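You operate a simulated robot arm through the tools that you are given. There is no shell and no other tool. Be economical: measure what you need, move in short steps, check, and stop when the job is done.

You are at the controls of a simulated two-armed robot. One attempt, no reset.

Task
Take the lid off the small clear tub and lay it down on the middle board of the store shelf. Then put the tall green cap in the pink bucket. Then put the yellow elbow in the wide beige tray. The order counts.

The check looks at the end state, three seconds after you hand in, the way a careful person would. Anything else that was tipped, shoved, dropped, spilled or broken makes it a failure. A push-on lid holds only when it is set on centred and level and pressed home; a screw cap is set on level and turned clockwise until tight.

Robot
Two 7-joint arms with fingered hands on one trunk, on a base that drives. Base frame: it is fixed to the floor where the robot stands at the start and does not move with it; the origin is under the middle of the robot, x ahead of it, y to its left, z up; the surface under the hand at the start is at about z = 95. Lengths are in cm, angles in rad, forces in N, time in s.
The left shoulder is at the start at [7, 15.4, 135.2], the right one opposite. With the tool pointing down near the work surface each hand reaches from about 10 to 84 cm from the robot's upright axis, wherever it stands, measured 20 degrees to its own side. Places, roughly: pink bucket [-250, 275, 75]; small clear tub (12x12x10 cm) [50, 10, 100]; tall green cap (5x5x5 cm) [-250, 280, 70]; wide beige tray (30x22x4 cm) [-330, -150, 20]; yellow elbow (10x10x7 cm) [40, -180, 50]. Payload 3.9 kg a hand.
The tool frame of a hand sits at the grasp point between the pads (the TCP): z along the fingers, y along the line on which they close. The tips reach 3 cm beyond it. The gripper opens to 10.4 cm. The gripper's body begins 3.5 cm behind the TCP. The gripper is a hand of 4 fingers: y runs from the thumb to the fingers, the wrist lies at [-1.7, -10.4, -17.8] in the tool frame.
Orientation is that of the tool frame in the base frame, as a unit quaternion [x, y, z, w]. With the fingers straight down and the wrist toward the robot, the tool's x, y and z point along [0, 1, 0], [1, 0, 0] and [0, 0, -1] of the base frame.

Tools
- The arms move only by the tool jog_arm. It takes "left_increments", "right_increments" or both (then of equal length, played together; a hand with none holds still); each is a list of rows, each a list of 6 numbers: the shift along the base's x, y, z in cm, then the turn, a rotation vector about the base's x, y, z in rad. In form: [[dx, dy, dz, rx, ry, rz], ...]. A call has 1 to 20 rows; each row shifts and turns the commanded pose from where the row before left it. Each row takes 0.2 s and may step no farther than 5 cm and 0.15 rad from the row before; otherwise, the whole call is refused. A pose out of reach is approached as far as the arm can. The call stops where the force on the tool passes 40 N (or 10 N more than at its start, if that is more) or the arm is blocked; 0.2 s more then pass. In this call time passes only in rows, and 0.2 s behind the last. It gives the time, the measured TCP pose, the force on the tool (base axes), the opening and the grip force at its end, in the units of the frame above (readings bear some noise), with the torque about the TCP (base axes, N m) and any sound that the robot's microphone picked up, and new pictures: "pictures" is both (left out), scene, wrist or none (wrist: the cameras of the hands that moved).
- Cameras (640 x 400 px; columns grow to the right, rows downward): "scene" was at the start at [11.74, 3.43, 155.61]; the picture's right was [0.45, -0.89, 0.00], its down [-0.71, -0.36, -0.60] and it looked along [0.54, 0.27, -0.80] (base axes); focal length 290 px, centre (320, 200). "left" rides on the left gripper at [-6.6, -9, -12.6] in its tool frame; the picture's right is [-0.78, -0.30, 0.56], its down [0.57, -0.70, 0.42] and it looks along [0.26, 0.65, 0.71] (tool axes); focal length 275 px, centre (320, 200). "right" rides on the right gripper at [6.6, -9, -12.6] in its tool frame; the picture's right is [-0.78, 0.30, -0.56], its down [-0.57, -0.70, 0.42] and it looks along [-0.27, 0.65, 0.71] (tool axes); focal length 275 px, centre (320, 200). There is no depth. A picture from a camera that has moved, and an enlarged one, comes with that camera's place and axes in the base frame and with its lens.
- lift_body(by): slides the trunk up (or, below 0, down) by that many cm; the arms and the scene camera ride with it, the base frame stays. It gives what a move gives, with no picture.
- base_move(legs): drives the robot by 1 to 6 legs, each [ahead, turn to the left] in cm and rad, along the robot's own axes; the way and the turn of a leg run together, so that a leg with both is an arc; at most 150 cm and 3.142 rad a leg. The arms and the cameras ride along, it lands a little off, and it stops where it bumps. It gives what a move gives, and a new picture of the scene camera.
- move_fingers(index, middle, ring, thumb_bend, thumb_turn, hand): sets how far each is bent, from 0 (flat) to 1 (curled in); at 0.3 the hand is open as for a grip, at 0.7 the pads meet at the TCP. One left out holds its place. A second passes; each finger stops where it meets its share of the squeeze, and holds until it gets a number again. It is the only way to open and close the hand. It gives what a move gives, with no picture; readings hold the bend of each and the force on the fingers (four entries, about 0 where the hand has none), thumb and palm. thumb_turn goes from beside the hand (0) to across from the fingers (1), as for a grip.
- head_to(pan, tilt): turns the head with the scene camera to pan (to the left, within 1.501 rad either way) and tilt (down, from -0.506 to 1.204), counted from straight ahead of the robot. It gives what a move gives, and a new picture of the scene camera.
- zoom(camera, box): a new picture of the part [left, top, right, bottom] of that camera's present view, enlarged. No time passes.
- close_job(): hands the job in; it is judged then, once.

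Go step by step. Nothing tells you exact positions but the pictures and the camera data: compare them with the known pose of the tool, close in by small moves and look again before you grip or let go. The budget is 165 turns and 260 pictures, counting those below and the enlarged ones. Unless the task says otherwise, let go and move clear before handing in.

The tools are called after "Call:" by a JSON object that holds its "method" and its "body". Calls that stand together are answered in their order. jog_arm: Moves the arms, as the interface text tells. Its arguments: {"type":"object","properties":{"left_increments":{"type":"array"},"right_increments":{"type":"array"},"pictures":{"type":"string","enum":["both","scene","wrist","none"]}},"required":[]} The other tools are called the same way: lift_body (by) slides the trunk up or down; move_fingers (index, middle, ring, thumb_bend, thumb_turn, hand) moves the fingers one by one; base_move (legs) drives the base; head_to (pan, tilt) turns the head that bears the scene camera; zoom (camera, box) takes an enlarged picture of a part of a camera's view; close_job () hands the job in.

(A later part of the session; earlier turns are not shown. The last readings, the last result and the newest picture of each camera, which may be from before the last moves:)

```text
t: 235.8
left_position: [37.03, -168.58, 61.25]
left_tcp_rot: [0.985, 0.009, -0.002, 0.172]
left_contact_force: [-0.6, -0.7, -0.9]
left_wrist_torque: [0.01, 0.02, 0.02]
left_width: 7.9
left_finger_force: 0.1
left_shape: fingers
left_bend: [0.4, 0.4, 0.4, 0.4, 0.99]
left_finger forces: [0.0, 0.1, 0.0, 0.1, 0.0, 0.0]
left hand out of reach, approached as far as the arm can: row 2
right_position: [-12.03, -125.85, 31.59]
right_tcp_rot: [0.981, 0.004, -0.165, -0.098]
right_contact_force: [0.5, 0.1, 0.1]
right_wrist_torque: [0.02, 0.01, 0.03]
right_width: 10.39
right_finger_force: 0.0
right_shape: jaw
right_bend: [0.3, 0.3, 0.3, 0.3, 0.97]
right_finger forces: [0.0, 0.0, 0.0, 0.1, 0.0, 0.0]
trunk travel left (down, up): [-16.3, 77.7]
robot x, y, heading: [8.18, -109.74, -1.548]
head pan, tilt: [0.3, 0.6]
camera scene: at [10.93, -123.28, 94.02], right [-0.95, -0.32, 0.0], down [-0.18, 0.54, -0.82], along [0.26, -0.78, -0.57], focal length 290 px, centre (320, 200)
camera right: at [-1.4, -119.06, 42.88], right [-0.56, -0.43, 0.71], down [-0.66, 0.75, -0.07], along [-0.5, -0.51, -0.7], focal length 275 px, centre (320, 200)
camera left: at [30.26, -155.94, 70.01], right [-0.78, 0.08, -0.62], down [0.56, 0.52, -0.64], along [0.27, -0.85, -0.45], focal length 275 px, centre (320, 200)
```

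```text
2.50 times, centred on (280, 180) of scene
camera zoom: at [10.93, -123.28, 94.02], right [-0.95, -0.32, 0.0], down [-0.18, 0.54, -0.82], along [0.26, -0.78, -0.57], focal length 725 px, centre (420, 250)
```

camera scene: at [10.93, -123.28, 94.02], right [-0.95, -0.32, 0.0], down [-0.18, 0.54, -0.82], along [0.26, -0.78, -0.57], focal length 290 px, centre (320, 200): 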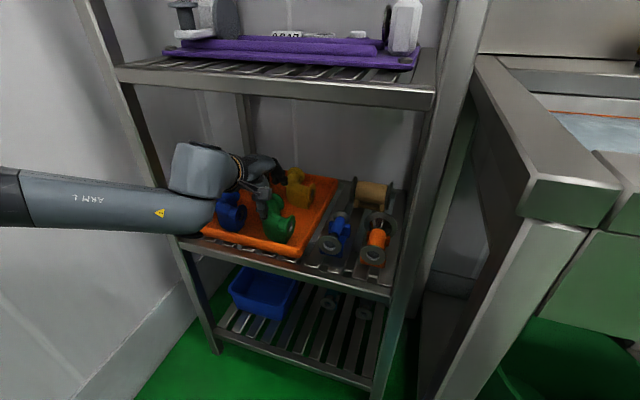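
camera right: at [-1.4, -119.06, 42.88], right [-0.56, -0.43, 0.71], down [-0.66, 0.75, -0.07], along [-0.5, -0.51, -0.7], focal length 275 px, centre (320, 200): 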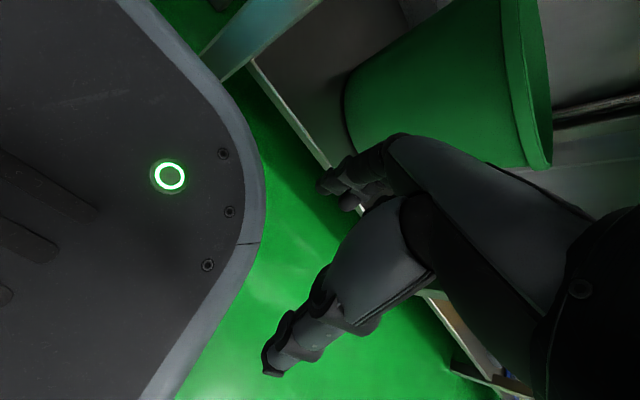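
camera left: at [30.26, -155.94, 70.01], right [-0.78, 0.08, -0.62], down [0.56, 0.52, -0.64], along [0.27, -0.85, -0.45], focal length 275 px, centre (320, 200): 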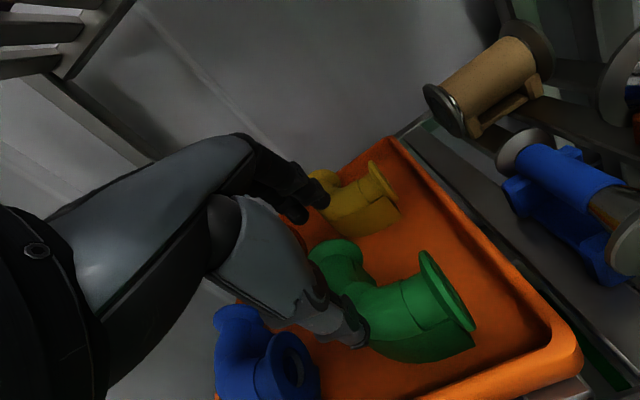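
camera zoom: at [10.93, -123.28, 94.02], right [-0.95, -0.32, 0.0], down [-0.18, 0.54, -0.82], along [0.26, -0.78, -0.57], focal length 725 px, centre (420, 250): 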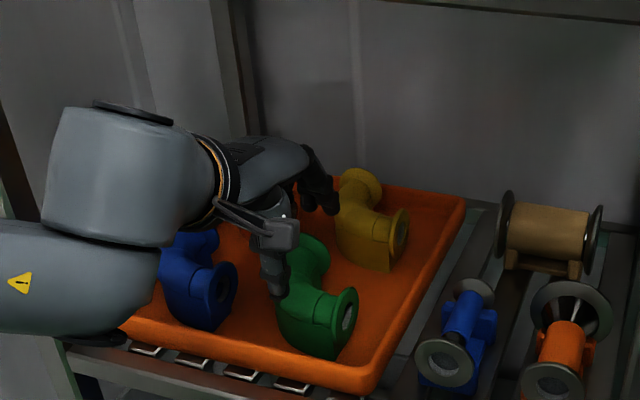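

Green's leg is at y≈-168, so there is room for the thumb behind it. Moving in and down over yellow's right leg.

Call:
{"method": "jog_arm", "body": {"left_increments": [[-1.2, -3.8, 0, 0, 0, 0], [-0.8, -3.8, 0, 0, 0, 0], [0, -3, -1.5, 0, 0, 0], [0, -2, -2, 0, 0, 0]], "pictures": "wrist"}}

Call:
{"method": "zoom", "body": {"camera": "scene", "box": [200, 100, 360, 260]}}

```text
t: 236.8
left_position: [35.64, -179.78, 58.32]
left_tcp_rot: [0.985, 0.008, -0.003, 0.173]
left_contact_force: [-0.1, 0.3, 0.3]
left_wrist_torque: [-0.01, -0.02, -0.01]
left_width: 7.92
left_finger_force: 0.1
left_shape: fingers
left_bend: [0.4, 0.4, 0.4, 0.4, 0.99]
left_finger forces: [0.1, 0.0, 0.0, 0.0, 0.0, 0.0]
left hand out of reach, approached as far as the arm can: row 4
right_position: [-11.89, -125.9, 31.47]
right_tcp_rot: [0.982, 0.003, -0.163, -0.099]
right_contact_force: [-0.7, -0.4, -0.3]
right_wrist_torque: [0.0, 0.0, -0.01]
right_width: 10.38
right_finger_force: 0.2
right_shape: jaw
right_bend: [0.3, 0.3, 0.3, 0.3, 0.97]
right_finger forces: [0.0, 0.0, 0.0, 0.1, 0.1, 0.0]
trunk travel left (down, up): [-16.3, 77.7]
robot x, y, heading: [8.22, -110.22, -1.547]
head pan, tilt: [0.3, 0.6]
camera left: at [28.78, -167.17, 67.13], right [-0.78, 0.08, -0.62], down [0.56, 0.52, -0.64], along [0.27, -0.85, -0.45], focal length 275 px, centre (320, 200)
```

left: 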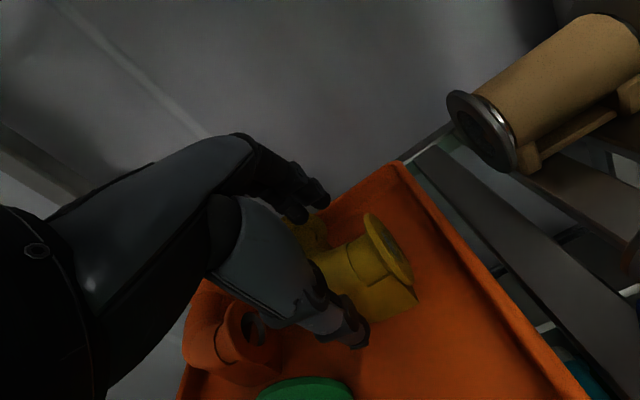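

```text
2.50 times, centred on (280, 180) of scene
camera zoom: at [10.93, -123.25, 94.03], right [-0.95, -0.32, 0.0], down [-0.18, 0.54, -0.83], along [0.26, -0.78, -0.56], focal length 725 px, centre (420, 250)
```

zoom: 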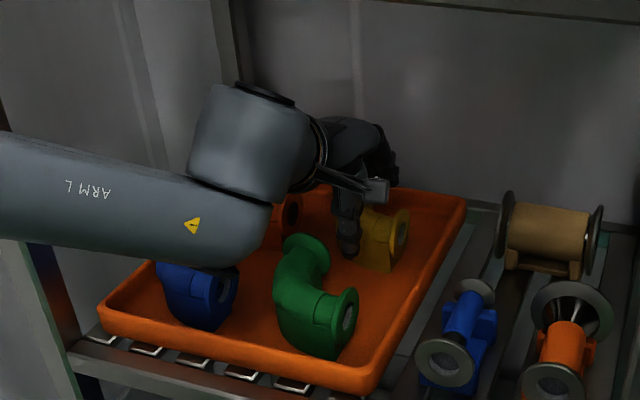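

Tube centre reads [34.2, -181.8]. Opening a bit wider, nudging the base ahead, then lowering with the trunk.

Call:
{"method": "move_fingers", "body": {"hand": "left", "index": 0.34, "middle": 0.34, "ring": 0.34, "thumb_bend": 0.33}}

Call:
{"method": "jog_arm", "body": {"right_increments": [[0, 0, 1.5, 0, 0, 0], [0, 0, 1.5, 0, 0, 0], [0, 0, 1, 0, 0, 0]], "left_increments": [[-0.6, 0, 0, 0, 0, 0], [-0.6, 0, 0, 0, 0, 0], [0, 0, 0, 0, 0, 0]], "pictures": "none"}}

Call:
{"method": "base_move", "body": {"legs": [[2, 0]]}}

Call:
{"method": "jog_arm", "body": {"left_increments": [[0, 0, -0.5, 0, 0, 0]], "pictures": "wrist"}}

```text
t: 237.8
left_position: [35.51, -179.84, 58.25]
left_tcp_rot: [0.985, 0.008, -0.003, 0.171]
left_contact_force: [-0.4, -0.3, 0.1]
left_wrist_torque: [0.0, 0.02, 0.0]
left_width: 9.56
left_finger_force: 0.0
left_shape: fingers
left_bend: [0.34, 0.34, 0.34, 0.33, 0.98]
left_finger forces: [0.0, 0.1, 0.1, 0.0, 0.1, 0.0]
right_position: [-11.94, -125.78, 31.55]
right_tcp_rot: [0.981, 0.002, -0.164, -0.1]
right_contact_force: [1.2, 0.4, 0.7]
right_wrist_torque: [0.02, 0.01, -0.03]
right_width: 10.35
right_finger_force: 0.0
right_shape: jaw
right_bend: [0.3, 0.3, 0.3, 0.3, 0.97]
right_finger forces: [0.0, 0.0, 0.0, 0.0, 0.1, 0.0]
trunk travel left (down, up): [-16.3, 77.7]
robot x, y, heading: [7.93, -109.83, -1.549]
head pan, tilt: [0.3, 0.6]
```

```text
t: 238.7
left_position: [34.42, -179.59, 58.46]
left_tcp_rot: [0.985, 0.008, -0.003, 0.172]
left_contact_force: [0.1, 0.0, 0.8]
left_wrist_torque: [-0.01, -0.02, -0.02]
left_width: 9.53
left_finger_force: 0.0
left_shape: fingers
left_bend: [0.34, 0.34, 0.34, 0.33, 0.98]
left_finger forces: [0.1, 0.1, 0.1, 0.0, 0.0, 0.0]
left hand out of reach, approached as far as the arm can: row 2
right_position: [-9.87, -123.81, 30.45]
right_tcp_rot: [0.981, 0.001, -0.127, -0.146]
right_contact_force: [-0.4, -0.5, -0.3]
right_wrist_torque: [0.0, -0.04, 0.01]
right_width: 10.38
right_finger_force: 0.0
right_shape: jaw
right_bend: [0.3, 0.3, 0.3, 0.3, 0.97]
right_finger forces: [0.0, 0.0, 0.0, 0.1, 0.1, 0.0]
right hand out of reach, approached as far as the arm can: row 1, 2, 3
trunk travel left (down, up): [-16.3, 77.7]
robot x, y, heading: [7.96, -110.04, -1.553]
head pan, tilt: [0.3, 0.6]
stopped in row 3 (right hand): the arm was blocked; the commanded pose is now the measured one
```

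```text
t: 239.5
left_position: [34.41, -181.6, 58.44]
left_tcp_rot: [0.985, 0.007, -0.003, 0.173]
left_contact_force: [-0.6, 0.2, 0.2]
left_wrist_torque: [0.0, -0.02, 0.01]
left_width: 9.54
left_finger_force: 0.0
left_shape: fingers
left_bend: [0.34, 0.34, 0.34, 0.33, 0.98]
left_finger forces: [0.0, 0.0, 0.1, 0.0, 0.0, 0.1]
right_position: [-9.82, -125.9, 30.6]
right_tcp_rot: [0.981, 0.001, -0.126, -0.146]
right_contact_force: [1.0, -0.1, -0.3]
right_wrist_torque: [0.02, 0.0, -0.01]
right_width: 10.4
right_finger_force: 0.0
right_shape: jaw
right_bend: [0.3, 0.3, 0.3, 0.3, 0.97]
right_finger forces: [0.0, 0.0, 0.1, 0.0, 0.0, 0.1]
trunk travel left (down, up): [-16.3, 77.7]
robot x, y, heading: [8.01, -111.83, -1.551]
head pan, tilt: [0.3, 0.6]
camera scene: at [11.0, -125.33, 94.02], right [-0.95, -0.32, 0.0], down [-0.18, 0.54, -0.82], along [0.26, -0.78, -0.57], focal length 290 px, centre (320, 200)
```

scene: 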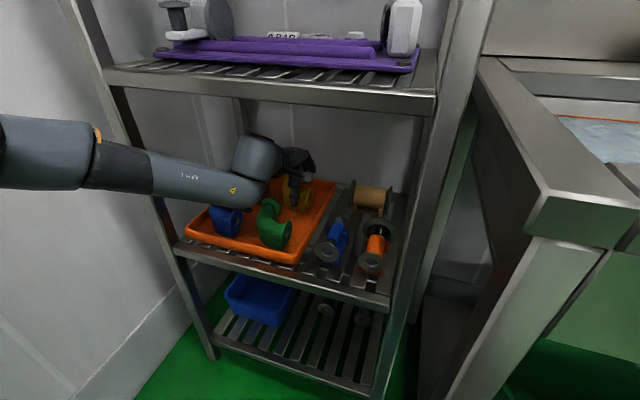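

```text
t: 239.9
left_position: [34.54, -181.36, 57.92]
left_tcp_rot: [0.985, 0.007, -0.004, 0.172]
left_contact_force: [0.3, 0.5, 0.5]
left_wrist_torque: [0.01, 0.02, -0.01]
left_width: 9.54
left_finger_force: 0.1
left_shape: fingers
left_bend: [0.34, 0.34, 0.34, 0.33, 0.98]
left_finger forces: [0.0, 0.0, 0.0, 0.0, 0.1, 0.1]
right_position: [-9.8, -125.97, 30.48]
right_tcp_rot: [0.981, 0.0, -0.127, -0.147]
right_contact_force: [0.9, 0.7, -0.7]
right_wrist_torque: [-0.02, 0.02, 0.02]
right_width: 10.39
right_finger_force: 0.1
right_shape: jaw
right_bend: [0.3, 0.3, 0.3, 0.3, 0.97]
right_finger forces: [0.0, 0.1, 0.1, 0.0, 0.0, 0.0]
trunk travel left (down, up): [-16.3, 77.7]
robot x, y, heading: [8.19, -111.96, -1.55]
head pan, tilt: [0.3, 0.6]
camera left: at [27.73, -168.67, 66.89], right [-0.78, 0.08, -0.62], down [0.56, 0.52, -0.64], along [0.27, -0.85, -0.45], focal length 275 px, centre (320, 200)
```

left: 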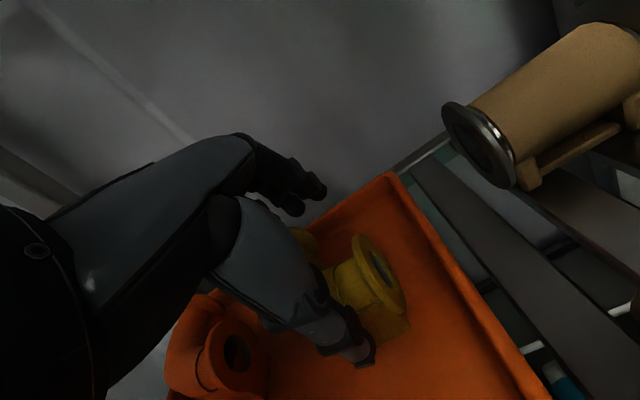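

Grip point is nearly right (tube centre x≈35.3). I'll move the right hand off the robot's own base to free the trunk, then lower.

Call:
{"method": "jog_arm", "body": {"right_increments": [[-4, 0, 1, 0, 0, 0], [-5, 0, 0, 0, 0, 0], [-5, 0, 0, 0, 0, 0], [-5, 0, 0, 0, 0, 0], [-5, 0, 0, 0, 0, 0], [-4, 0, 0, 0, 0, 0]], "left_increments": [[0.7, -0.2, 0, 0, 0, 0], [0, 0, 0, 0, 0, 0], [0, 0, 0, 0, 0, 0], [0, 0, 0, 0, 0, 0], [0, 0, 0, 0, 0, 0], [0, 0, 0, 0, 0, 0]], "pictures": "none"}}

Call:
{"method": "lift_body", "body": {"by": -2.5}}

Call:
{"method": "jog_arm", "body": {"left_increments": [[0, 0, 0, 0, 0, 0]], "pictures": "wrist"}}

Call:
{"method": "zoom", "body": {"camera": "scene", "box": [180, 100, 340, 260]}}

```text
t: 241.3
left_position: [35.17, -181.71, 57.87]
left_tcp_rot: [0.985, 0.008, -0.003, 0.172]
left_contact_force: [-0.3, 0.9, -0.8]
left_wrist_torque: [-0.04, 0.0, -0.03]
left_width: 9.56
left_finger_force: 0.0
left_shape: fingers
left_bend: [0.34, 0.34, 0.34, 0.33, 0.98]
left_finger forces: [0.1, 0.1, 0.0, 0.0, 0.0, 0.0]
right_position: [-37.4, -126.12, 29.18]
right_tcp_rot: [0.981, 0.0, -0.126, -0.146]
right_contact_force: [0.0, 0.7, -0.5]
right_wrist_torque: [0.0, 0.0, -0.01]
right_width: 10.4
right_finger_force: 0.1
right_shape: jaw
right_bend: [0.3, 0.3, 0.3, 0.3, 0.97]
right_finger forces: [0.0, 0.0, 0.0, 0.0, 0.0, 0.1]
right hand out of reach, approached as far as the arm can: row 1, 2
trunk travel left (down, up): [-16.3, 77.7]
robot x, y, heading: [8.21, -111.5, -1.554]
head pan, tilt: [0.3, 0.6]
```

```text
t: 242.0
left_position: [35.14, -181.64, 55.41]
left_tcp_rot: [0.985, 0.008, -0.003, 0.171]
left_contact_force: [-0.5, -0.7, 3.7]
left_wrist_torque: [0.17, 0.03, -0.02]
left_width: 9.6
left_finger_force: 2.0
left_shape: fingers
left_bend: [0.34, 0.34, 0.33, 0.33, 0.98]
left_finger forces: [0.0, 0.0, 0.9, 0.0, 3.2, 0.0]
right_position: [-37.37, -126.22, 26.64]
right_tcp_rot: [0.981, 0.0, -0.126, -0.146]
right_contact_force: [0.4, -0.4, 0.1]
right_wrist_torque: [-0.02, 0.02, -0.02]
right_width: 10.39
right_finger_force: 0.1
right_shape: jaw
right_bend: [0.3, 0.3, 0.3, 0.3, 0.97]
right_finger forces: [0.1, 0.1, 0.0, 0.1, 0.0, 0.1]
trunk travel left (down, up): [-13.8, 80.2]
robot x, y, heading: [7.88, -112.37, -1.551]
head pan, tilt: [0.3, 0.6]
```

```text
t: 242.4
left_position: [35.01, -181.61, 55.49]
left_tcp_rot: [0.985, 0.008, -0.003, 0.173]
left_contact_force: [-0.3, -0.4, 0.9]
left_wrist_torque: [0.1, -0.03, -0.01]
left_width: 9.61
left_finger_force: 1.1
left_shape: fingers
left_bend: [0.34, 0.34, 0.33, 0.33, 0.98]
left_finger forces: [0.1, 0.1, 0.8, 0.0, 1.8, 0.0]
right_position: [-37.21, -126.03, 26.73]
right_tcp_rot: [0.981, 0.001, -0.126, -0.146]
right_contact_force: [-0.6, 0.1, 1.0]
right_wrist_torque: [0.01, 0.0, -0.02]
right_width: 10.37
right_finger_force: 0.0
right_shape: jaw
right_bend: [0.3, 0.3, 0.3, 0.3, 0.97]
right_finger forces: [0.1, 0.0, 0.1, 0.0, 0.0, 0.1]
trunk travel left (down, up): [-13.8, 80.2]
robot x, y, heading: [7.8, -111.68, -1.545]
head pan, tilt: [0.3, 0.6]
camera left: at [28.41, -168.89, 64.3], right [-0.78, 0.08, -0.62], down [0.56, 0.52, -0.64], along [0.27, -0.85, -0.45], focal length 275 px, centre (320, 200)
```

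left: 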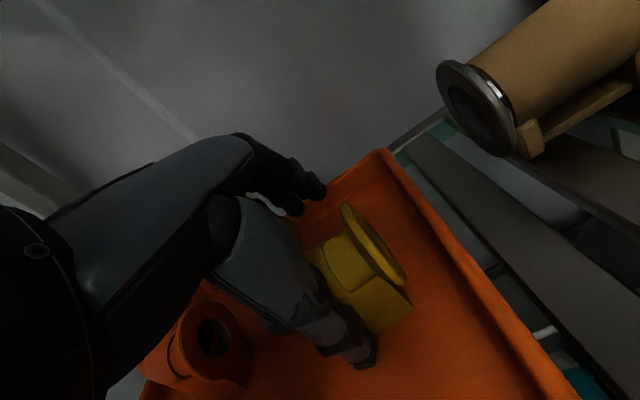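

```text
2.50 times, centred on (260, 180) of scene
camera zoom: at [10.98, -125.3, 91.53], right [-0.95, -0.32, 0.0], down [-0.18, 0.54, -0.83], along [0.26, -0.78, -0.56], focal length 725 px, centre (470, 250)
```

zoom: 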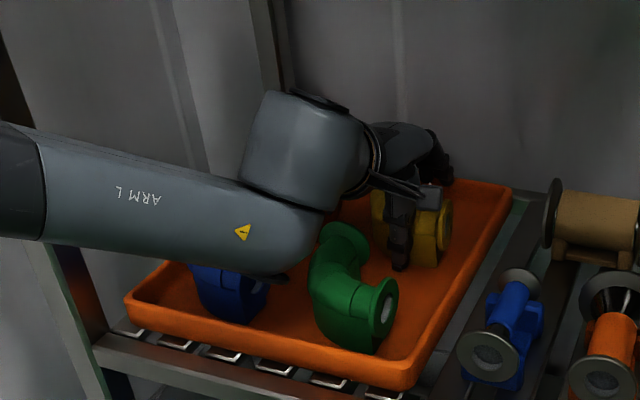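

Thumb is in front of the tube and fingers behind, light contact. Closing the hand here.

Call:
{"method": "move_fingers", "body": {"hand": "left", "index": 0.75, "middle": 0.75, "ring": 0.75, "thumb_bend": 0.65}}

Call:
{"method": "jog_arm", "body": {"left_increments": [[0, 0, 0, 0, 0, 0]], "pictures": "wrist"}}

Call:
{"method": "zoom", "body": {"camera": "scene", "box": [220, 120, 340, 220]}}

```text
t: 243.4
left_position: [35.04, -181.57, 55.43]
left_tcp_rot: [0.985, 0.009, -0.002, 0.172]
left_contact_force: [-0.1, 0.0, -3.2]
left_wrist_torque: [0.03, 0.0, 0.05]
left_width: 2.17
left_finger_force: 23.8
left_shape: fingers
left_bend: [0.74, 0.72, 0.3, 0.55, 0.98]
left_finger forces: [3.2, 7.4, 15.0, 0.1, 22.6, 0.0]
right_position: [-37.3, -126.03, 26.73]
right_tcp_rot: [0.981, 0.001, -0.127, -0.146]
right_contact_force: [-0.1, 0.1, -0.1]
right_wrist_torque: [-0.01, 0.0, -0.01]
right_width: 10.4
right_finger_force: 0.0
right_shape: jaw
right_bend: [0.3, 0.3, 0.3, 0.3, 0.97]
right_finger forces: [0.0, 0.0, 0.0, 0.0, 0.0, 0.0]
trunk travel left (down, up): [-13.8, 80.2]
robot x, y, heading: [8.01, -112.24, -1.55]
head pan, tilt: [0.3, 0.6]
```

```text
t: 243.8
left_position: [35.11, -181.67, 55.31]
left_tcp_rot: [0.985, 0.008, -0.003, 0.172]
left_contact_force: [0.3, 0.1, -2.2]
left_wrist_torque: [0.02, 0.03, 0.01]
left_width: 2.2
left_finger_force: 23.9
left_shape: fingers
left_bend: [0.74, 0.72, 0.3, 0.55, 0.98]
left_finger forces: [3.3, 7.2, 15.0, 0.0, 22.5, 0.1]
right_position: [-37.32, -126.12, 26.66]
right_tcp_rot: [0.981, 0.001, -0.127, -0.146]
right_contact_force: [0.2, -0.7, -0.7]
right_wrist_torque: [0.0, 0.0, -0.01]
right_width: 10.37
right_finger_force: 0.1
right_shape: jaw
right_bend: [0.3, 0.3, 0.3, 0.3, 0.97]
right_finger forces: [0.1, 0.1, 0.0, 0.0, 0.0, 0.1]
trunk travel left (down, up): [-13.8, 80.2]
robot x, y, heading: [8.01, -112.02, -1.55]
head pan, tilt: [0.3, 0.6]
camera left: at [28.41, -168.93, 64.31], right [-0.78, 0.08, -0.62], down [0.56, 0.52, -0.64], along [0.27, -0.85, -0.45], focal length 275 px, centre (320, 200)
```

left: 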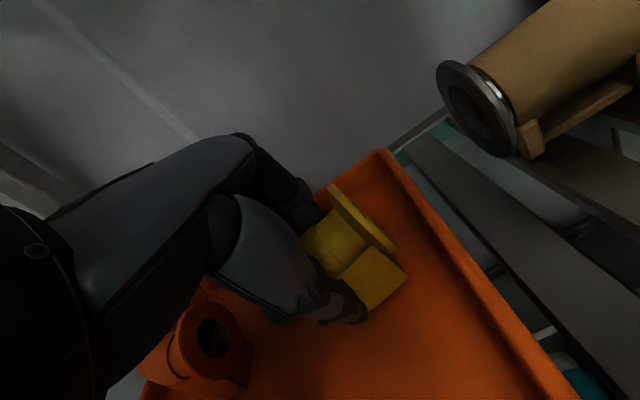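

```text
4.00 times, centred on (280, 170) of scene
camera zoom: at [10.99, -125.34, 91.52], right [-0.95, -0.32, 0.0], down [-0.18, 0.54, -0.82], along [0.26, -0.78, -0.57], focal length 1160 px, centre (480, 320)
```

zoom: 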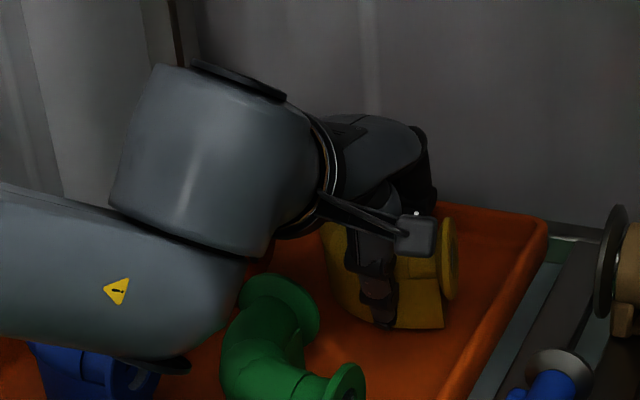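

Firm grip (22 N thumb against three fingers). Trial lift.

Call:
{"method": "lift_body", "body": {"by": 3}}

Call:
{"method": "jog_arm", "body": {"left_increments": [[0, 0, 0, 0, 0, 0]], "pictures": "wrist"}}

Call:
{"method": "zoom", "body": {"camera": "scene", "box": [180, 80, 360, 240]}}

```text
t: 244.5
left_position: [35.2, -181.65, 58.37]
left_tcp_rot: [0.985, 0.008, -0.003, 0.173]
left_contact_force: [0.0, 0.2, -2.1]
left_wrist_torque: [0.03, 0.03, -0.03]
left_width: 2.19
left_finger_force: 24.0
left_shape: fingers
left_bend: [0.74, 0.72, 0.3, 0.55, 0.98]
left_finger forces: [3.3, 7.3, 15.0, 0.0, 22.4, 0.1]
right_position: [-37.26, -125.99, 29.78]
right_tcp_rot: [0.981, 0.0, -0.127, -0.147]
right_contact_force: [0.5, -0.8, -0.4]
right_wrist_torque: [-0.01, 0.02, 0.0]
right_width: 10.38
right_finger_force: 0.0
right_shape: jaw
right_bend: [0.3, 0.3, 0.3, 0.3, 0.97]
right_finger forces: [0.1, 0.1, 0.1, 0.1, 0.0, 0.0]
trunk travel left (down, up): [-16.8, 77.2]
robot x, y, heading: [7.99, -112.12, -1.542]
head pan, tilt: [0.3, 0.6]
```

```text
t: 244.9
left_position: [35.24, -181.65, 58.38]
left_tcp_rot: [0.985, 0.008, -0.003, 0.172]
left_contact_force: [-0.4, -0.1, -2.1]
left_wrist_torque: [0.0, 0.04, 0.03]
left_width: 2.16
left_finger_force: 24.4
left_shape: fingers
left_bend: [0.74, 0.72, 0.3, 0.55, 0.98]
left_finger forces: [3.4, 7.3, 15.0, 0.1, 22.5, 0.1]
right_position: [-37.3, -126.05, 29.75]
right_tcp_rot: [0.981, 0.002, -0.127, -0.146]
right_contact_force: [-0.1, -0.4, -1.2]
right_wrist_torque: [0.0, 0.03, 0.01]
right_width: 10.37
right_finger_force: 0.1
right_shape: jaw
right_bend: [0.3, 0.3, 0.3, 0.3, 0.97]
right_finger forces: [0.0, 0.0, 0.1, 0.0, 0.0, 0.0]
trunk travel left (down, up): [-16.8, 77.2]
robot x, y, heading: [7.85, -111.85, -1.553]
head pan, tilt: [0.3, 0.6]
camera left: at [28.41, -168.93, 67.3], right [-0.78, 0.08, -0.62], down [0.56, 0.52, -0.64], along [0.27, -0.85, -0.45], focal length 275 px, centre (320, 200)
```

left: 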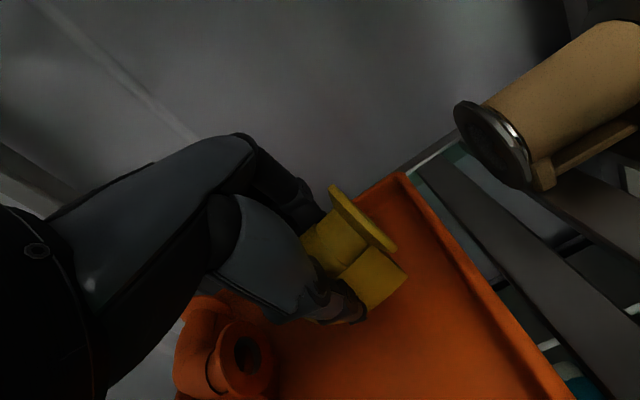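

```text
2.50 times, centred on (270, 160) of scene
camera zoom: at [10.99, -125.34, 94.52], right [-0.95, -0.32, 0.0], down [-0.18, 0.54, -0.82], along [0.26, -0.78, -0.57], focal length 725 px, centre (445, 300)
```

zoom: 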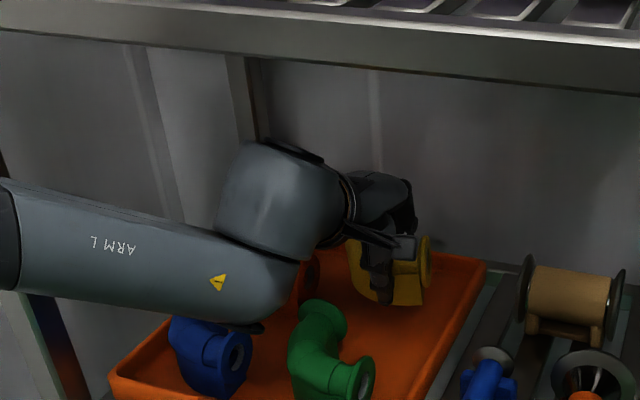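

The elbow is off the tray. I'll pitch the hand up a little (wrist staying low under the upper board) to lift the elbow over the green one.

Call:
{"method": "jog_arm", "body": {"left_increments": [[0, 0.3, 2.2, -0.125, 0, 0], [0, 0.3, 2.2, -0.125, 0, 0]], "pictures": "wrist"}}

Call:
{"method": "zoom", "body": {"camera": "scene", "box": [180, 80, 360, 240]}}

```text
t: 245.5
left_position: [35.11, -181.03, 62.7]
left_tcp_rot: [0.956, 0.006, -0.005, 0.294]
left_contact_force: [0.4, -0.3, -2.0]
left_wrist_torque: [-0.01, 0.04, -0.01]
left_width: 2.18
left_finger_force: 24.3
left_shape: fingers
left_bend: [0.74, 0.72, 0.3, 0.55, 0.98]
left_finger forces: [3.4, 7.2, 14.9, 0.0, 22.7, 0.1]
right_position: [-37.36, -126.13, 29.7]
right_tcp_rot: [0.981, 0.0, -0.127, -0.147]
right_contact_force: [1.0, -0.2, -0.3]
right_wrist_torque: [-0.01, -0.01, -0.01]
right_width: 10.4
right_finger_force: 0.1
right_shape: jaw
right_bend: [0.3, 0.3, 0.3, 0.3, 0.97]
right_finger forces: [0.1, 0.0, 0.0, 0.0, 0.0, 0.1]
trunk travel left (down, up): [-16.8, 77.2]
robot x, y, heading: [8.1, -112.13, -1.55]
head pan, tilt: [0.3, 0.6]
camera left: at [28.37, -166.52, 68.23], right [-0.78, -0.08, -0.62], down [0.56, 0.35, -0.75], along [0.27, -0.93, -0.23], focal length 275 px, centre (320, 200)
```

left: 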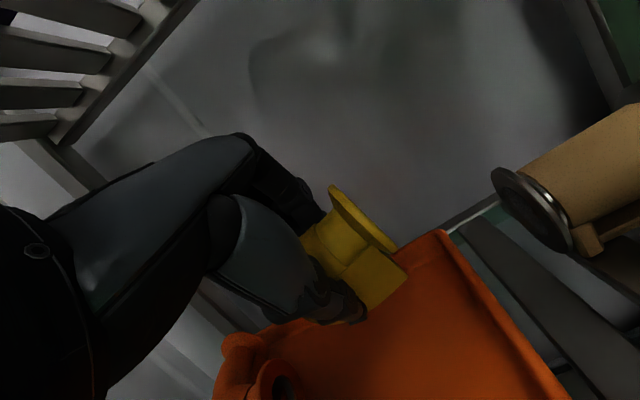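

```text
2.50 times, centred on (270, 160) of scene
camera zoom: at [11.0, -125.33, 94.52], right [-0.95, -0.32, 0.0], down [-0.18, 0.54, -0.82], along [0.26, -0.78, -0.57], focal length 725 px, centre (445, 300)
```

zoom: 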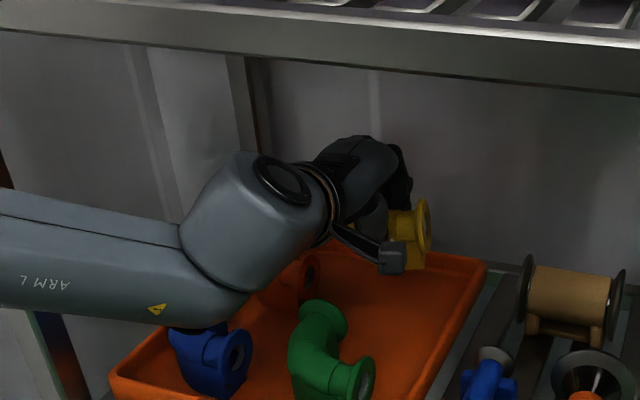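

Good clearance above. Raise 3 cm and back straight out.

Call:
{"method": "lift_body", "body": {"by": 3}}

Call:
{"method": "zoom", "body": {"camera": "scene", "box": [180, 80, 360, 240]}}

Call:
{"method": "base_move", "body": {"legs": [[-12, 0]]}}

Call:
{"method": "zoom", "body": {"camera": "scene", "box": [180, 80, 360, 240]}}

```text
t: 246.3
left_position: [35.06, -181.13, 65.82]
left_tcp_rot: [0.956, 0.007, -0.004, 0.293]
left_contact_force: [0.1, 0.3, -2.4]
left_wrist_torque: [0.05, 0.02, 0.0]
left_width: 2.17
left_finger_force: 24.1
left_shape: fingers
left_bend: [0.74, 0.72, 0.3, 0.55, 0.98]
left_finger forces: [3.4, 7.2, 14.7, 0.0, 22.6, 0.0]
right_position: [-37.21, -126.17, 32.71]
right_tcp_rot: [0.981, 0.002, -0.127, -0.147]
right_contact_force: [-0.6, -0.3, 0.3]
right_wrist_torque: [0.01, -0.03, -0.05]
right_width: 10.37
right_finger_force: 0.0
right_shape: jaw
right_bend: [0.3, 0.3, 0.3, 0.3, 0.97]
right_finger forces: [0.0, 0.0, 0.1, 0.1, 0.0, 0.0]
trunk travel left (down, up): [-19.8, 74.2]
robot x, y, heading: [7.97, -112.02, -1.55]
head pan, tilt: [0.3, 0.6]
```

```text
2.50 times, centred on (270, 160) of scene
camera zoom: at [10.99, -125.36, 97.52], right [-0.95, -0.32, 0.0], down [-0.18, 0.54, -0.82], along [0.26, -0.78, -0.57], focal length 725 px, centre (445, 300)
```

zoom: 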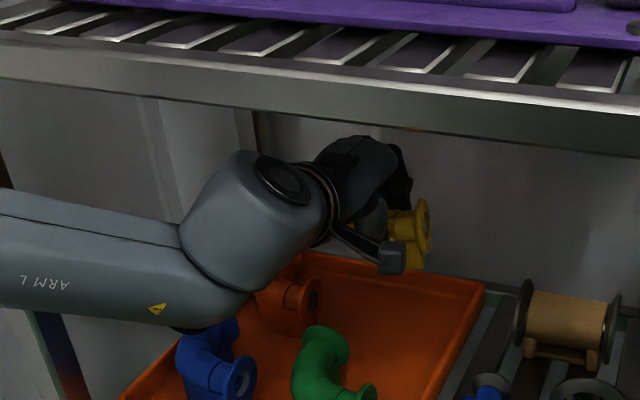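

```text
t: 247.5
left_position: [34.94, -168.85, 65.74]
left_tcp_rot: [0.956, 0.008, -0.003, 0.294]
left_contact_force: [-0.3, 1.1, -2.3]
left_wrist_torque: [-0.03, 0.0, -0.01]
left_width: 2.19
left_finger_force: 23.6
left_shape: fingers
left_bend: [0.74, 0.72, 0.3, 0.55, 0.98]
left_finger forces: [3.3, 7.2, 14.7, 0.1, 22.4, 0.1]
right_position: [-37.51, -114.11, 32.76]
right_tcp_rot: [0.981, 0.002, -0.128, -0.147]
right_contact_force: [0.5, 0.3, 0.4]
right_wrist_torque: [0.01, -0.04, 0.01]
right_width: 10.35
right_finger_force: 0.0
right_shape: jaw
right_bend: [0.3, 0.3, 0.3, 0.3, 0.97]
right_finger forces: [0.1, 0.0, 0.0, 0.0, 0.1, 0.0]
trunk travel left (down, up): [-19.8, 74.2]
robot x, y, heading: [7.22, -99.64, -1.545]
head pan, tilt: [0.3, 0.6]
camera scene: at [10.75, -113.17, 97.53], right [-0.95, -0.32, 0.0], down [-0.18, 0.54, -0.83], along [0.26, -0.78, -0.56], focal length 290 px, centre (320, 200)
```

scene: 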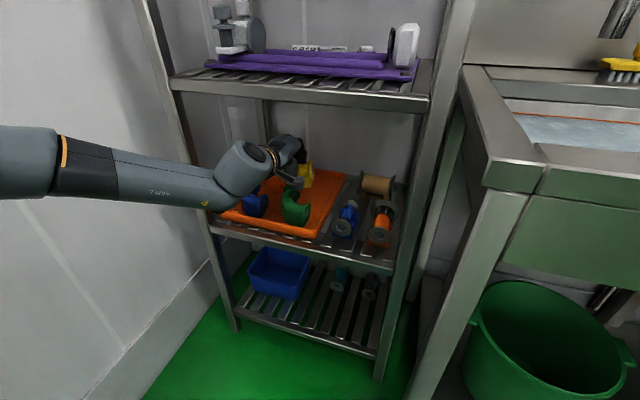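

```text
2.50 times, centred on (270, 160) of scene
camera zoom: at [10.75, -113.17, 97.53], right [-0.95, -0.32, 0.0], down [-0.18, 0.54, -0.83], along [0.26, -0.78, -0.56], focal length 725 px, centre (445, 300)
```

zoom: 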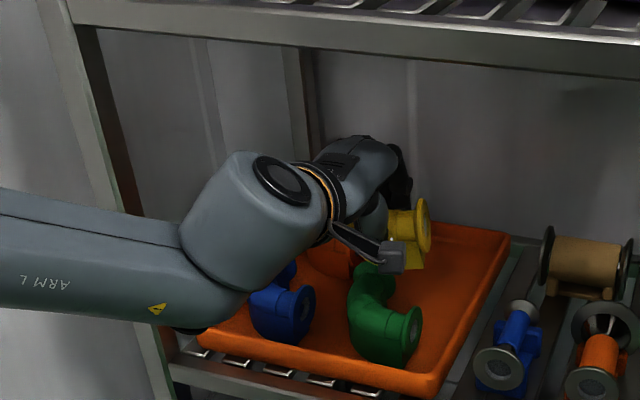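

Elbow is clear. Backing further out, then turning west toward the bench with the beige tray.

Call:
{"method": "base_move", "body": {"legs": [[-55, 0], [0, -1.59], [150, 0], [150, 0]]}}

Call:
{"method": "head_to", "body": {"pan": 0.9, "tilt": 0.5}}

```text
t: 268.6
left_position: [-363.6, -66.32, 65.71]
left_tcp_rot: [-0.667, 0.685, 0.214, -0.2]
left_contact_force: [-0.6, -0.8, -2.6]
left_wrist_torque: [0.01, 0.03, -0.04]
left_width: 2.2
left_finger_force: 22.0
left_shape: fingers
left_bend: [0.74, 0.73, 0.3, 0.55, 0.98]
left_finger forces: [3.0, 7.2, 13.2, 0.0, 20.4, 0.0]
right_position: [-305.3, 3.51, 32.69]
right_tcp_rot: [-0.678, 0.709, -0.019, 0.192]
right_contact_force: [0.0, 0.0, 0.7]
right_wrist_torque: [-0.01, -0.01, 0.01]
right_width: 10.37
right_finger_force: 0.0
right_shape: jaw
right_bend: [0.3, 0.3, 0.3, 0.3, 0.97]
right_finger forces: [0.1, 0.1, 0.1, 0.1, 0.1, 0.0]
trunk travel left (down, up): [-19.8, 74.2]
robot x, y, heading: [-293.47, -42.17, 3.113]
head pan, tilt: [0.3, 0.6]
camera scene: at [-306.66, -44.56, 97.52], right [-0.27, 0.96, 0.0], down [0.54, 0.15, -0.82], along [-0.79, -0.22, -0.57], focal length 290 px, centre (320, 200)
```

scene: 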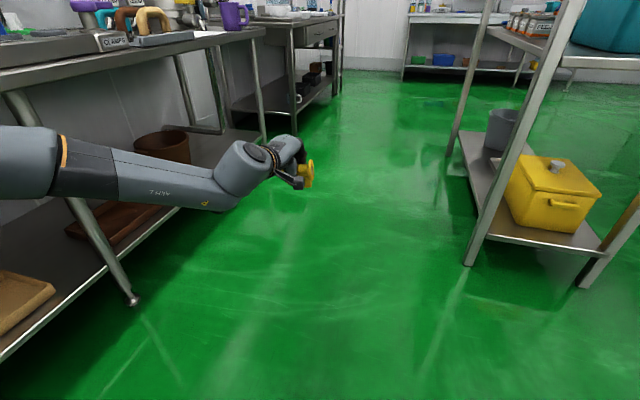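

```text
t: 269.6
left_position: [-363.56, -66.31, 65.75]
left_tcp_rot: [-0.666, 0.686, 0.215, -0.2]
left_contact_force: [-0.2, 0.7, -2.3]
left_wrist_torque: [0.01, -0.02, -0.02]
left_width: 2.17
left_finger_force: 22.0
left_shape: fingers
left_bend: [0.74, 0.73, 0.3, 0.55, 0.98]
left_finger forces: [3.0, 7.2, 13.2, 0.0, 20.3, 0.0]
right_position: [-305.3, 3.44, 32.82]
right_tcp_rot: [-0.678, 0.709, -0.019, 0.192]
right_contact_force: [0.1, -0.9, 0.7]
right_wrist_torque: [-0.01, 0.01, -0.04]
right_width: 10.38
right_finger_force: 0.1
right_shape: jaw
right_bend: [0.3, 0.3, 0.3, 0.3, 0.97]
right_finger forces: [0.0, 0.0, 0.0, 0.0, 0.0, 0.0]
trunk travel left (down, up): [-19.8, 74.2]
robot x, y, heading: [-293.23, -42.13, 3.119]
head pan, tilt: [0.901, 0.499]
camera scene: at [-303.98, -49.13, 98.43], right [-0.77, 0.64, 0.0], down [0.31, 0.37, -0.88], along [-0.56, -0.67, -0.48], focal length 290 px, centre (320, 200)
```

scene: 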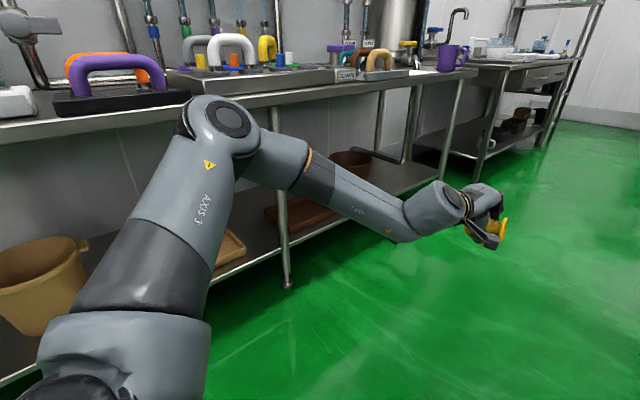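

The tan tray is on the lower board at about [-331, -151]; a bench leg stands at about [-354, -133]. Positioning in front of it.

Call:
{"method": "base_move", "body": {"legs": [[60, 0], [0, 1.597], [18, 0]]}}

Call:
{"method": "head_to", "body": {"pan": 0.25, "tilt": 0.8}}

```text
t: 277.9
left_position: [-327.24, -128.58, 65.74]
left_tcp_rot: [0.956, -0.006, -0.008, 0.294]
left_contact_force: [-0.3, -0.8, -2.6]
left_wrist_torque: [0.0, 0.02, 0.0]
left_width: 2.13
left_finger_force: 20.8
left_shape: fingers
left_bend: [0.75, 0.73, 0.3, 0.55, 0.98]
left_finger forces: [2.7, 6.7, 12.6, 0.0, 19.1, 0.0]
right_position: [-398.07, -71.71, 32.7]
right_tcp_rot: [0.981, -0.013, -0.124, -0.15]
right_contact_force: [0.1, 0.0, -0.5]
right_wrist_torque: [0.0, -0.01, -0.02]
right_width: 10.39
right_finger_force: 0.1
right_shape: jaw
right_bend: [0.3, 0.3, 0.3, 0.3, 0.97]
right_finger forces: [0.0, 0.1, 0.0, 0.1, 0.1, 0.0]
trunk travel left (down, up): [-19.8, 74.2]
robot x, y, heading: [-352.39, -58.76, -1.576]
head pan, tilt: [0.901, 0.499]
camera scene: at [-345.21, -69.54, 98.42], right [-0.63, -0.78, 0.0], down [-0.37, 0.3, -0.88], along [0.68, -0.55, -0.48], focal length 290 px, centre (320, 200)
```

scene: 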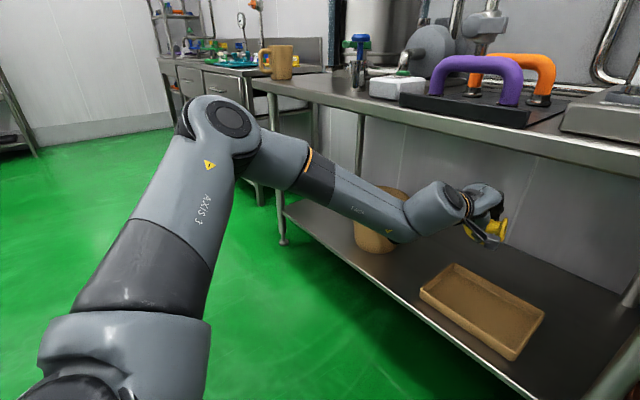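

```text
t: 278.9
left_position: [-327.26, -128.62, 65.75]
left_tcp_rot: [0.956, -0.005, -0.007, 0.293]
left_contact_force: [-0.2, 0.6, -3.0]
left_wrist_torque: [0.01, 0.04, 0.01]
left_width: 2.13
left_finger_force: 20.7
left_shape: fingers
left_bend: [0.75, 0.73, 0.3, 0.55, 0.98]
left_finger forces: [2.7, 6.7, 12.6, 0.0, 19.1, 0.0]
right_position: [-398.04, -71.57, 32.68]
right_tcp_rot: [0.981, -0.012, -0.124, -0.148]
right_contact_force: [0.5, -0.3, 0.0]
right_wrist_torque: [-0.01, -0.03, 0.04]
right_width: 10.39
right_finger_force: 0.1
right_shape: jaw
right_bend: [0.3, 0.3, 0.3, 0.3, 0.97]
right_finger forces: [0.0, 0.1, 0.0, 0.0, 0.0, 0.0]
trunk travel left (down, up): [-19.8, 74.2]
robot x, y, heading: [-352.42, -58.66, -1.579]
head pan, tilt: [0.25, 0.799]
camera scene: at [-350.36, -71.62, 95.84], right [-0.97, -0.24, 0.0], down [-0.17, 0.7, -0.7], along [0.17, -0.68, -0.72], focal length 290 px, centre (320, 200)
```

scene: 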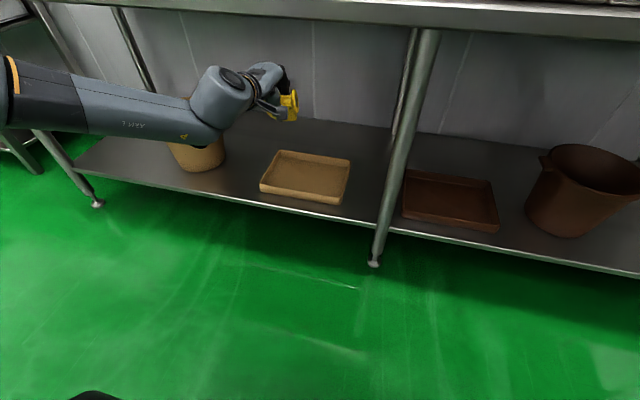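

Tray centre is at about [-323.5, -154]. Lowering the trunk, then driving in so the elbow comes over it.

Call:
{"method": "lift_body", "body": {"by": -18}}

Call:
{"method": "base_move", "body": {"legs": [[20, 0]]}}

Call:
{"method": "jog_arm", "body": {"left_increments": [[0, 0, -2, 0.12, 0, 0], [0, 0, -2, 0.13, 0, 0]], "pictures": "both"}}

```text
t: 280.9
left_position: [-327.31, -128.63, 47.71]
left_tcp_rot: [0.956, -0.007, -0.008, 0.293]
left_contact_force: [0.5, -0.6, -1.7]
left_wrist_torque: [0.03, 0.03, 0.0]
left_width: 2.14
left_finger_force: 20.5
left_shape: fingers
left_bend: [0.75, 0.73, 0.3, 0.55, 0.98]
left_finger forces: [2.7, 6.7, 12.7, 0.1, 19.1, 0.0]
right_position: [-397.96, -71.72, 14.79]
right_tcp_rot: [0.981, -0.013, -0.124, -0.149]
right_contact_force: [-0.8, 0.3, 0.4]
right_wrist_torque: [0.02, -0.01, 0.0]
right_width: 10.37
right_finger_force: 0.2
right_shape: jaw
right_bend: [0.3, 0.3, 0.3, 0.3, 0.97]
right_finger forces: [0.0, 0.1, 0.0, 0.1, 0.1, 0.0]
trunk travel left (down, up): [-1.8, 92.2]
robot x, y, heading: [-352.26, -58.51, -1.579]
head pan, tilt: [0.25, 0.799]
```

```text
t: 282.6
left_position: [-326.85, -148.72, 47.83]
left_tcp_rot: [0.956, -0.003, -0.006, 0.294]
left_contact_force: [-0.7, -0.3, -1.6]
left_wrist_torque: [0.02, 0.04, 0.01]
left_width: 2.12
left_finger_force: 20.6
left_shape: fingers
left_bend: [0.75, 0.73, 0.3, 0.55, 0.98]
left_finger forces: [2.7, 6.7, 12.6, 0.0, 19.1, 0.1]
right_position: [-397.98, -92.1, 14.74]
right_tcp_rot: [0.981, -0.01, -0.125, -0.147]
right_contact_force: [1.0, -0.6, 0.4]
right_wrist_torque: [0.02, 0.0, 0.0]
right_width: 10.35
right_finger_force: 0.0
right_shape: jaw
right_bend: [0.3, 0.3, 0.3, 0.3, 0.97]
right_finger forces: [0.0, 0.0, 0.0, 0.0, 0.1, 0.0]
trunk travel left (down, up): [-1.8, 92.2]
robot x, y, heading: [-352.45, -78.75, -1.569]
head pan, tilt: [0.25, 0.799]
camera scene: at [-350.37, -91.76, 77.83], right [-0.97, -0.25, 0.0], down [-0.18, 0.7, -0.7], along [0.17, -0.68, -0.72], focal length 290 px, centre (320, 200)
```

scene: 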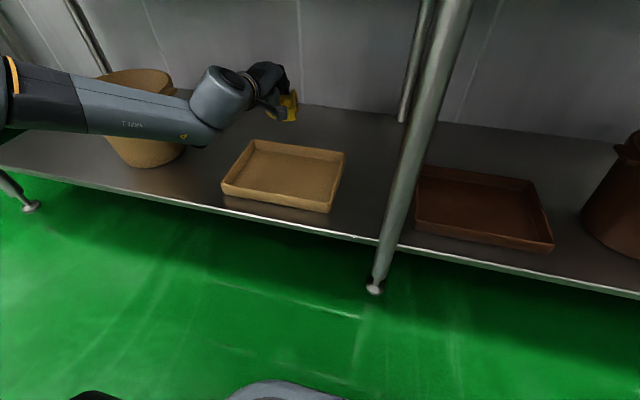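

```text
t: 283.1
left_position: [-326.89, -148.62, 43.59]
left_tcp_rot: [0.985, -0.002, -0.007, 0.171]
left_contact_force: [0.8, -0.2, -2.4]
left_wrist_torque: [0.02, 0.03, -0.01]
left_width: 2.1
left_finger_force: 20.9
left_shape: fingers
left_bend: [0.75, 0.73, 0.3, 0.55, 0.98]
left_finger forces: [2.8, 6.8, 12.8, 0.1, 19.1, 0.1]
right_position: [-397.96, -92.1, 14.7]
right_tcp_rot: [0.981, -0.009, -0.125, -0.148]
right_contact_force: [-0.2, 0.1, -0.1]
right_wrist_torque: [0.0, 0.01, -0.01]
right_width: 10.39
right_finger_force: 0.0
right_shape: jaw
right_bend: [0.3, 0.3, 0.3, 0.3, 0.97]
right_finger forces: [0.1, 0.0, 0.0, 0.0, 0.0, 0.0]
trunk travel left (down, up): [-1.8, 92.2]
robot x, y, heading: [-352.56, -79.3, -1.572]
head pan, tilt: [0.25, 0.799]
camera scene: at [-350.36, -91.77, 77.83], right [-0.97, -0.25, 0.0], down [-0.18, 0.7, -0.7], along [0.17, -0.68, -0.72], focal length 290 px, centre (320, 200)
camera left: at [-333.21, -135.66, 52.58], right [-0.78, 0.1, -0.61], down [0.57, 0.51, -0.64], along [0.25, -0.85, -0.46], focal length 275 px, centre (320, 200)
```

scene: 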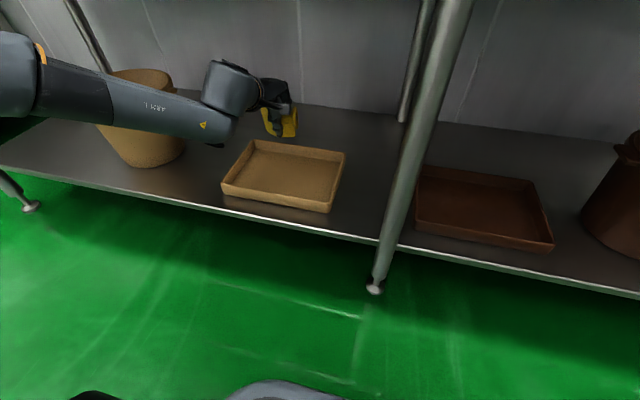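
left: 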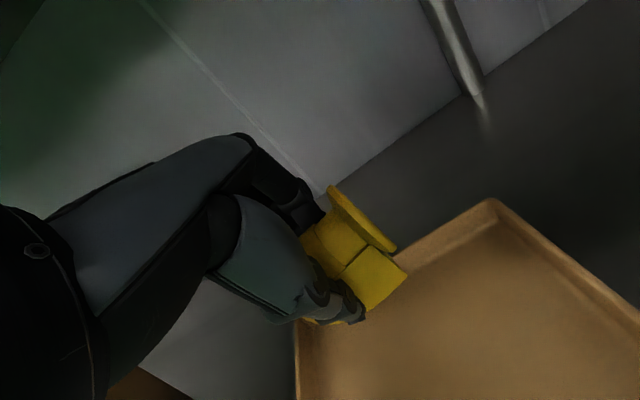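

The elbow is over the tray's middle. Lowering by the arm.

Call:
{"method": "jog_arm", "body": {"left_increments": [[0, -0.8, -2, 0, 0, 0], [0, -0.8, -2, 0, 0, 0], [0, 0, -2, 0, 0, 0], [0, 0, -2, 0, 0, 0], [0, 0, -2, 0, 0, 0]], "pictures": "both"}}

```text
t: 284.4
left_position: [-325.25, -145.55, 36.66]
left_tcp_rot: [0.985, -0.002, -0.007, 0.172]
left_contact_force: [0.6, 0.1, -0.5]
left_wrist_torque: [-0.01, 0.01, -0.01]
left_width: 2.08
left_finger_force: 20.8
left_shape: fingers
left_bend: [0.75, 0.73, 0.3, 0.55, 0.98]
left_finger forces: [2.7, 6.8, 12.7, 0.0, 19.0, 0.1]
left hand out of reach, approached as far as the arm can: row 1, 2, 3, 4, 5
right_position: [-398.04, -92.08, 14.8]
right_tcp_rot: [0.981, -0.009, -0.125, -0.147]
right_contact_force: [-0.7, 0.3, 0.7]
right_wrist_torque: [0.0, 0.0, -0.01]
right_width: 10.36
right_finger_force: 0.1
right_shape: jaw
right_bend: [0.3, 0.3, 0.3, 0.3, 0.97]
right_finger forces: [0.0, 0.0, 0.0, 0.0, 0.0, 0.0]
trunk travel left (down, up): [-1.8, 92.2]
robot x, y, heading: [-352.58, -79.06, -1.572]
head pan, tilt: [0.25, 0.799]
camera scene: at [-350.37, -91.76, 77.83], right [-0.97, -0.25, 0.0], down [-0.18, 0.7, -0.7], along [0.17, -0.68, -0.72], focal length 290 px, centre (320, 200)
camera left: at [-331.53, -132.79, 45.63], right [-0.78, 0.1, -0.61], down [0.57, 0.51, -0.64], along [0.25, -0.85, -0.46], focal length 275 px, centre (320, 200)
```

scene: 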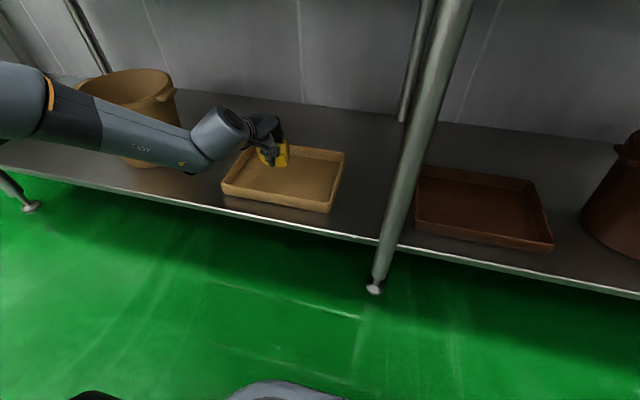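
left: 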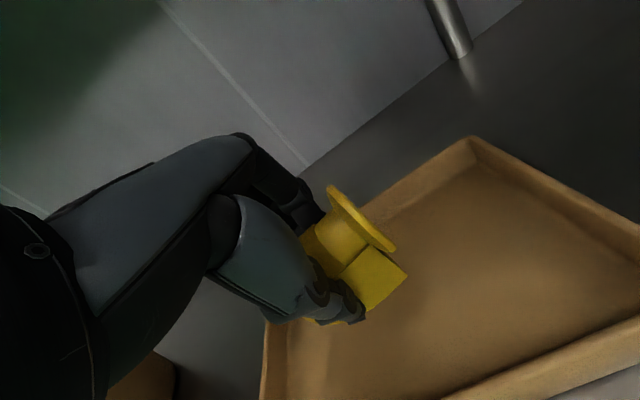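

Reach limit at this tilt; levelling the hand toward straight down while lowering.

Call:
{"method": "jog_arm", "body": {"left_increments": [[0, 0, 0, 0.12, 0, 0], [0, 0, 0, 0.12, 0, 0], [0, 0, 0, 0.1, 0, 0], [0, 0, -1, 0, 0, 0]], "pictures": "both"}}

```text
t: 285.4
left_position: [-324.48, -143.91, 36.68]
left_tcp_rot: [1.0, -0.001, -0.008, 0.003]
left_contact_force: [0.9, 0.0, -2.4]
left_wrist_torque: [0.01, 0.02, 0.0]
left_width: 2.06
left_finger_force: 20.0
left_shape: fingers
left_bend: [0.75, 0.73, 0.3, 0.55, 0.98]
left_finger forces: [2.7, 6.8, 12.5, 0.0, 18.2, 0.0]
left hand out of reach, approached as far as the arm can: row 2, 3, 4
right_position: [-398.05, -92.01, 14.81]
right_tcp_rot: [0.981, -0.009, -0.125, -0.149]
right_contact_force: [0.4, -0.6, 0.8]
right_wrist_torque: [-0.02, 0.01, 0.01]
right_width: 10.38
right_finger_force: 0.0
right_shape: jaw
right_bend: [0.3, 0.3, 0.3, 0.3, 0.97]
right_finger forces: [0.0, 0.0, 0.1, 0.0, 0.0, 0.0]
trunk travel left (down, up): [-1.8, 92.2]
robot x, y, heading: [-352.35, -79.14, -1.574]
head pan, tilt: [0.25, 0.799]
camera scene: at [-350.37, -91.76, 77.83], right [-0.97, -0.25, 0.0], down [-0.18, 0.7, -0.7], along [0.17, -0.68, -0.72], focal length 290 px, centre (320, 200)
camera left: at [-330.89, -134.8, 49.27], right [-0.78, 0.29, -0.55], down [0.57, 0.7, -0.44], along [0.25, -0.65, -0.71], focal length 275 px, centre (320, 200)
```

scene: 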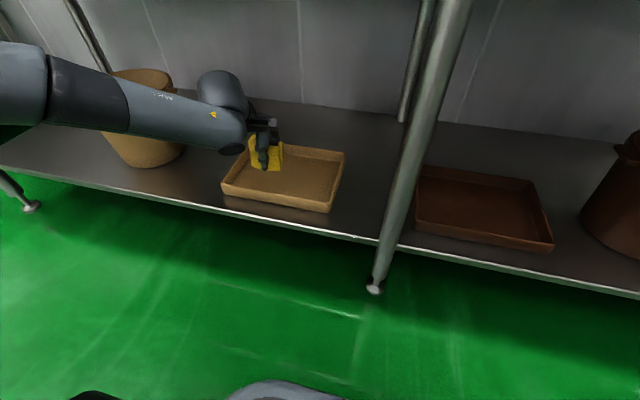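
left: 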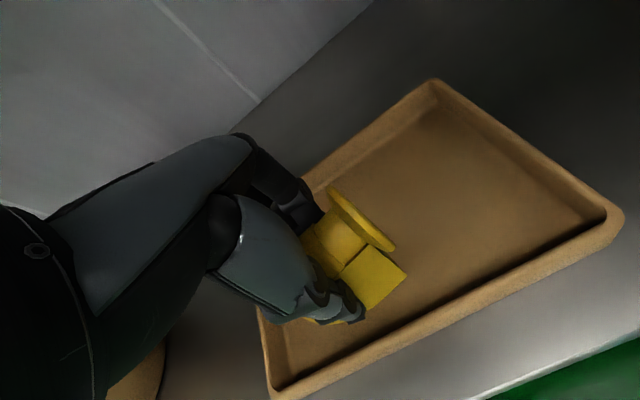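

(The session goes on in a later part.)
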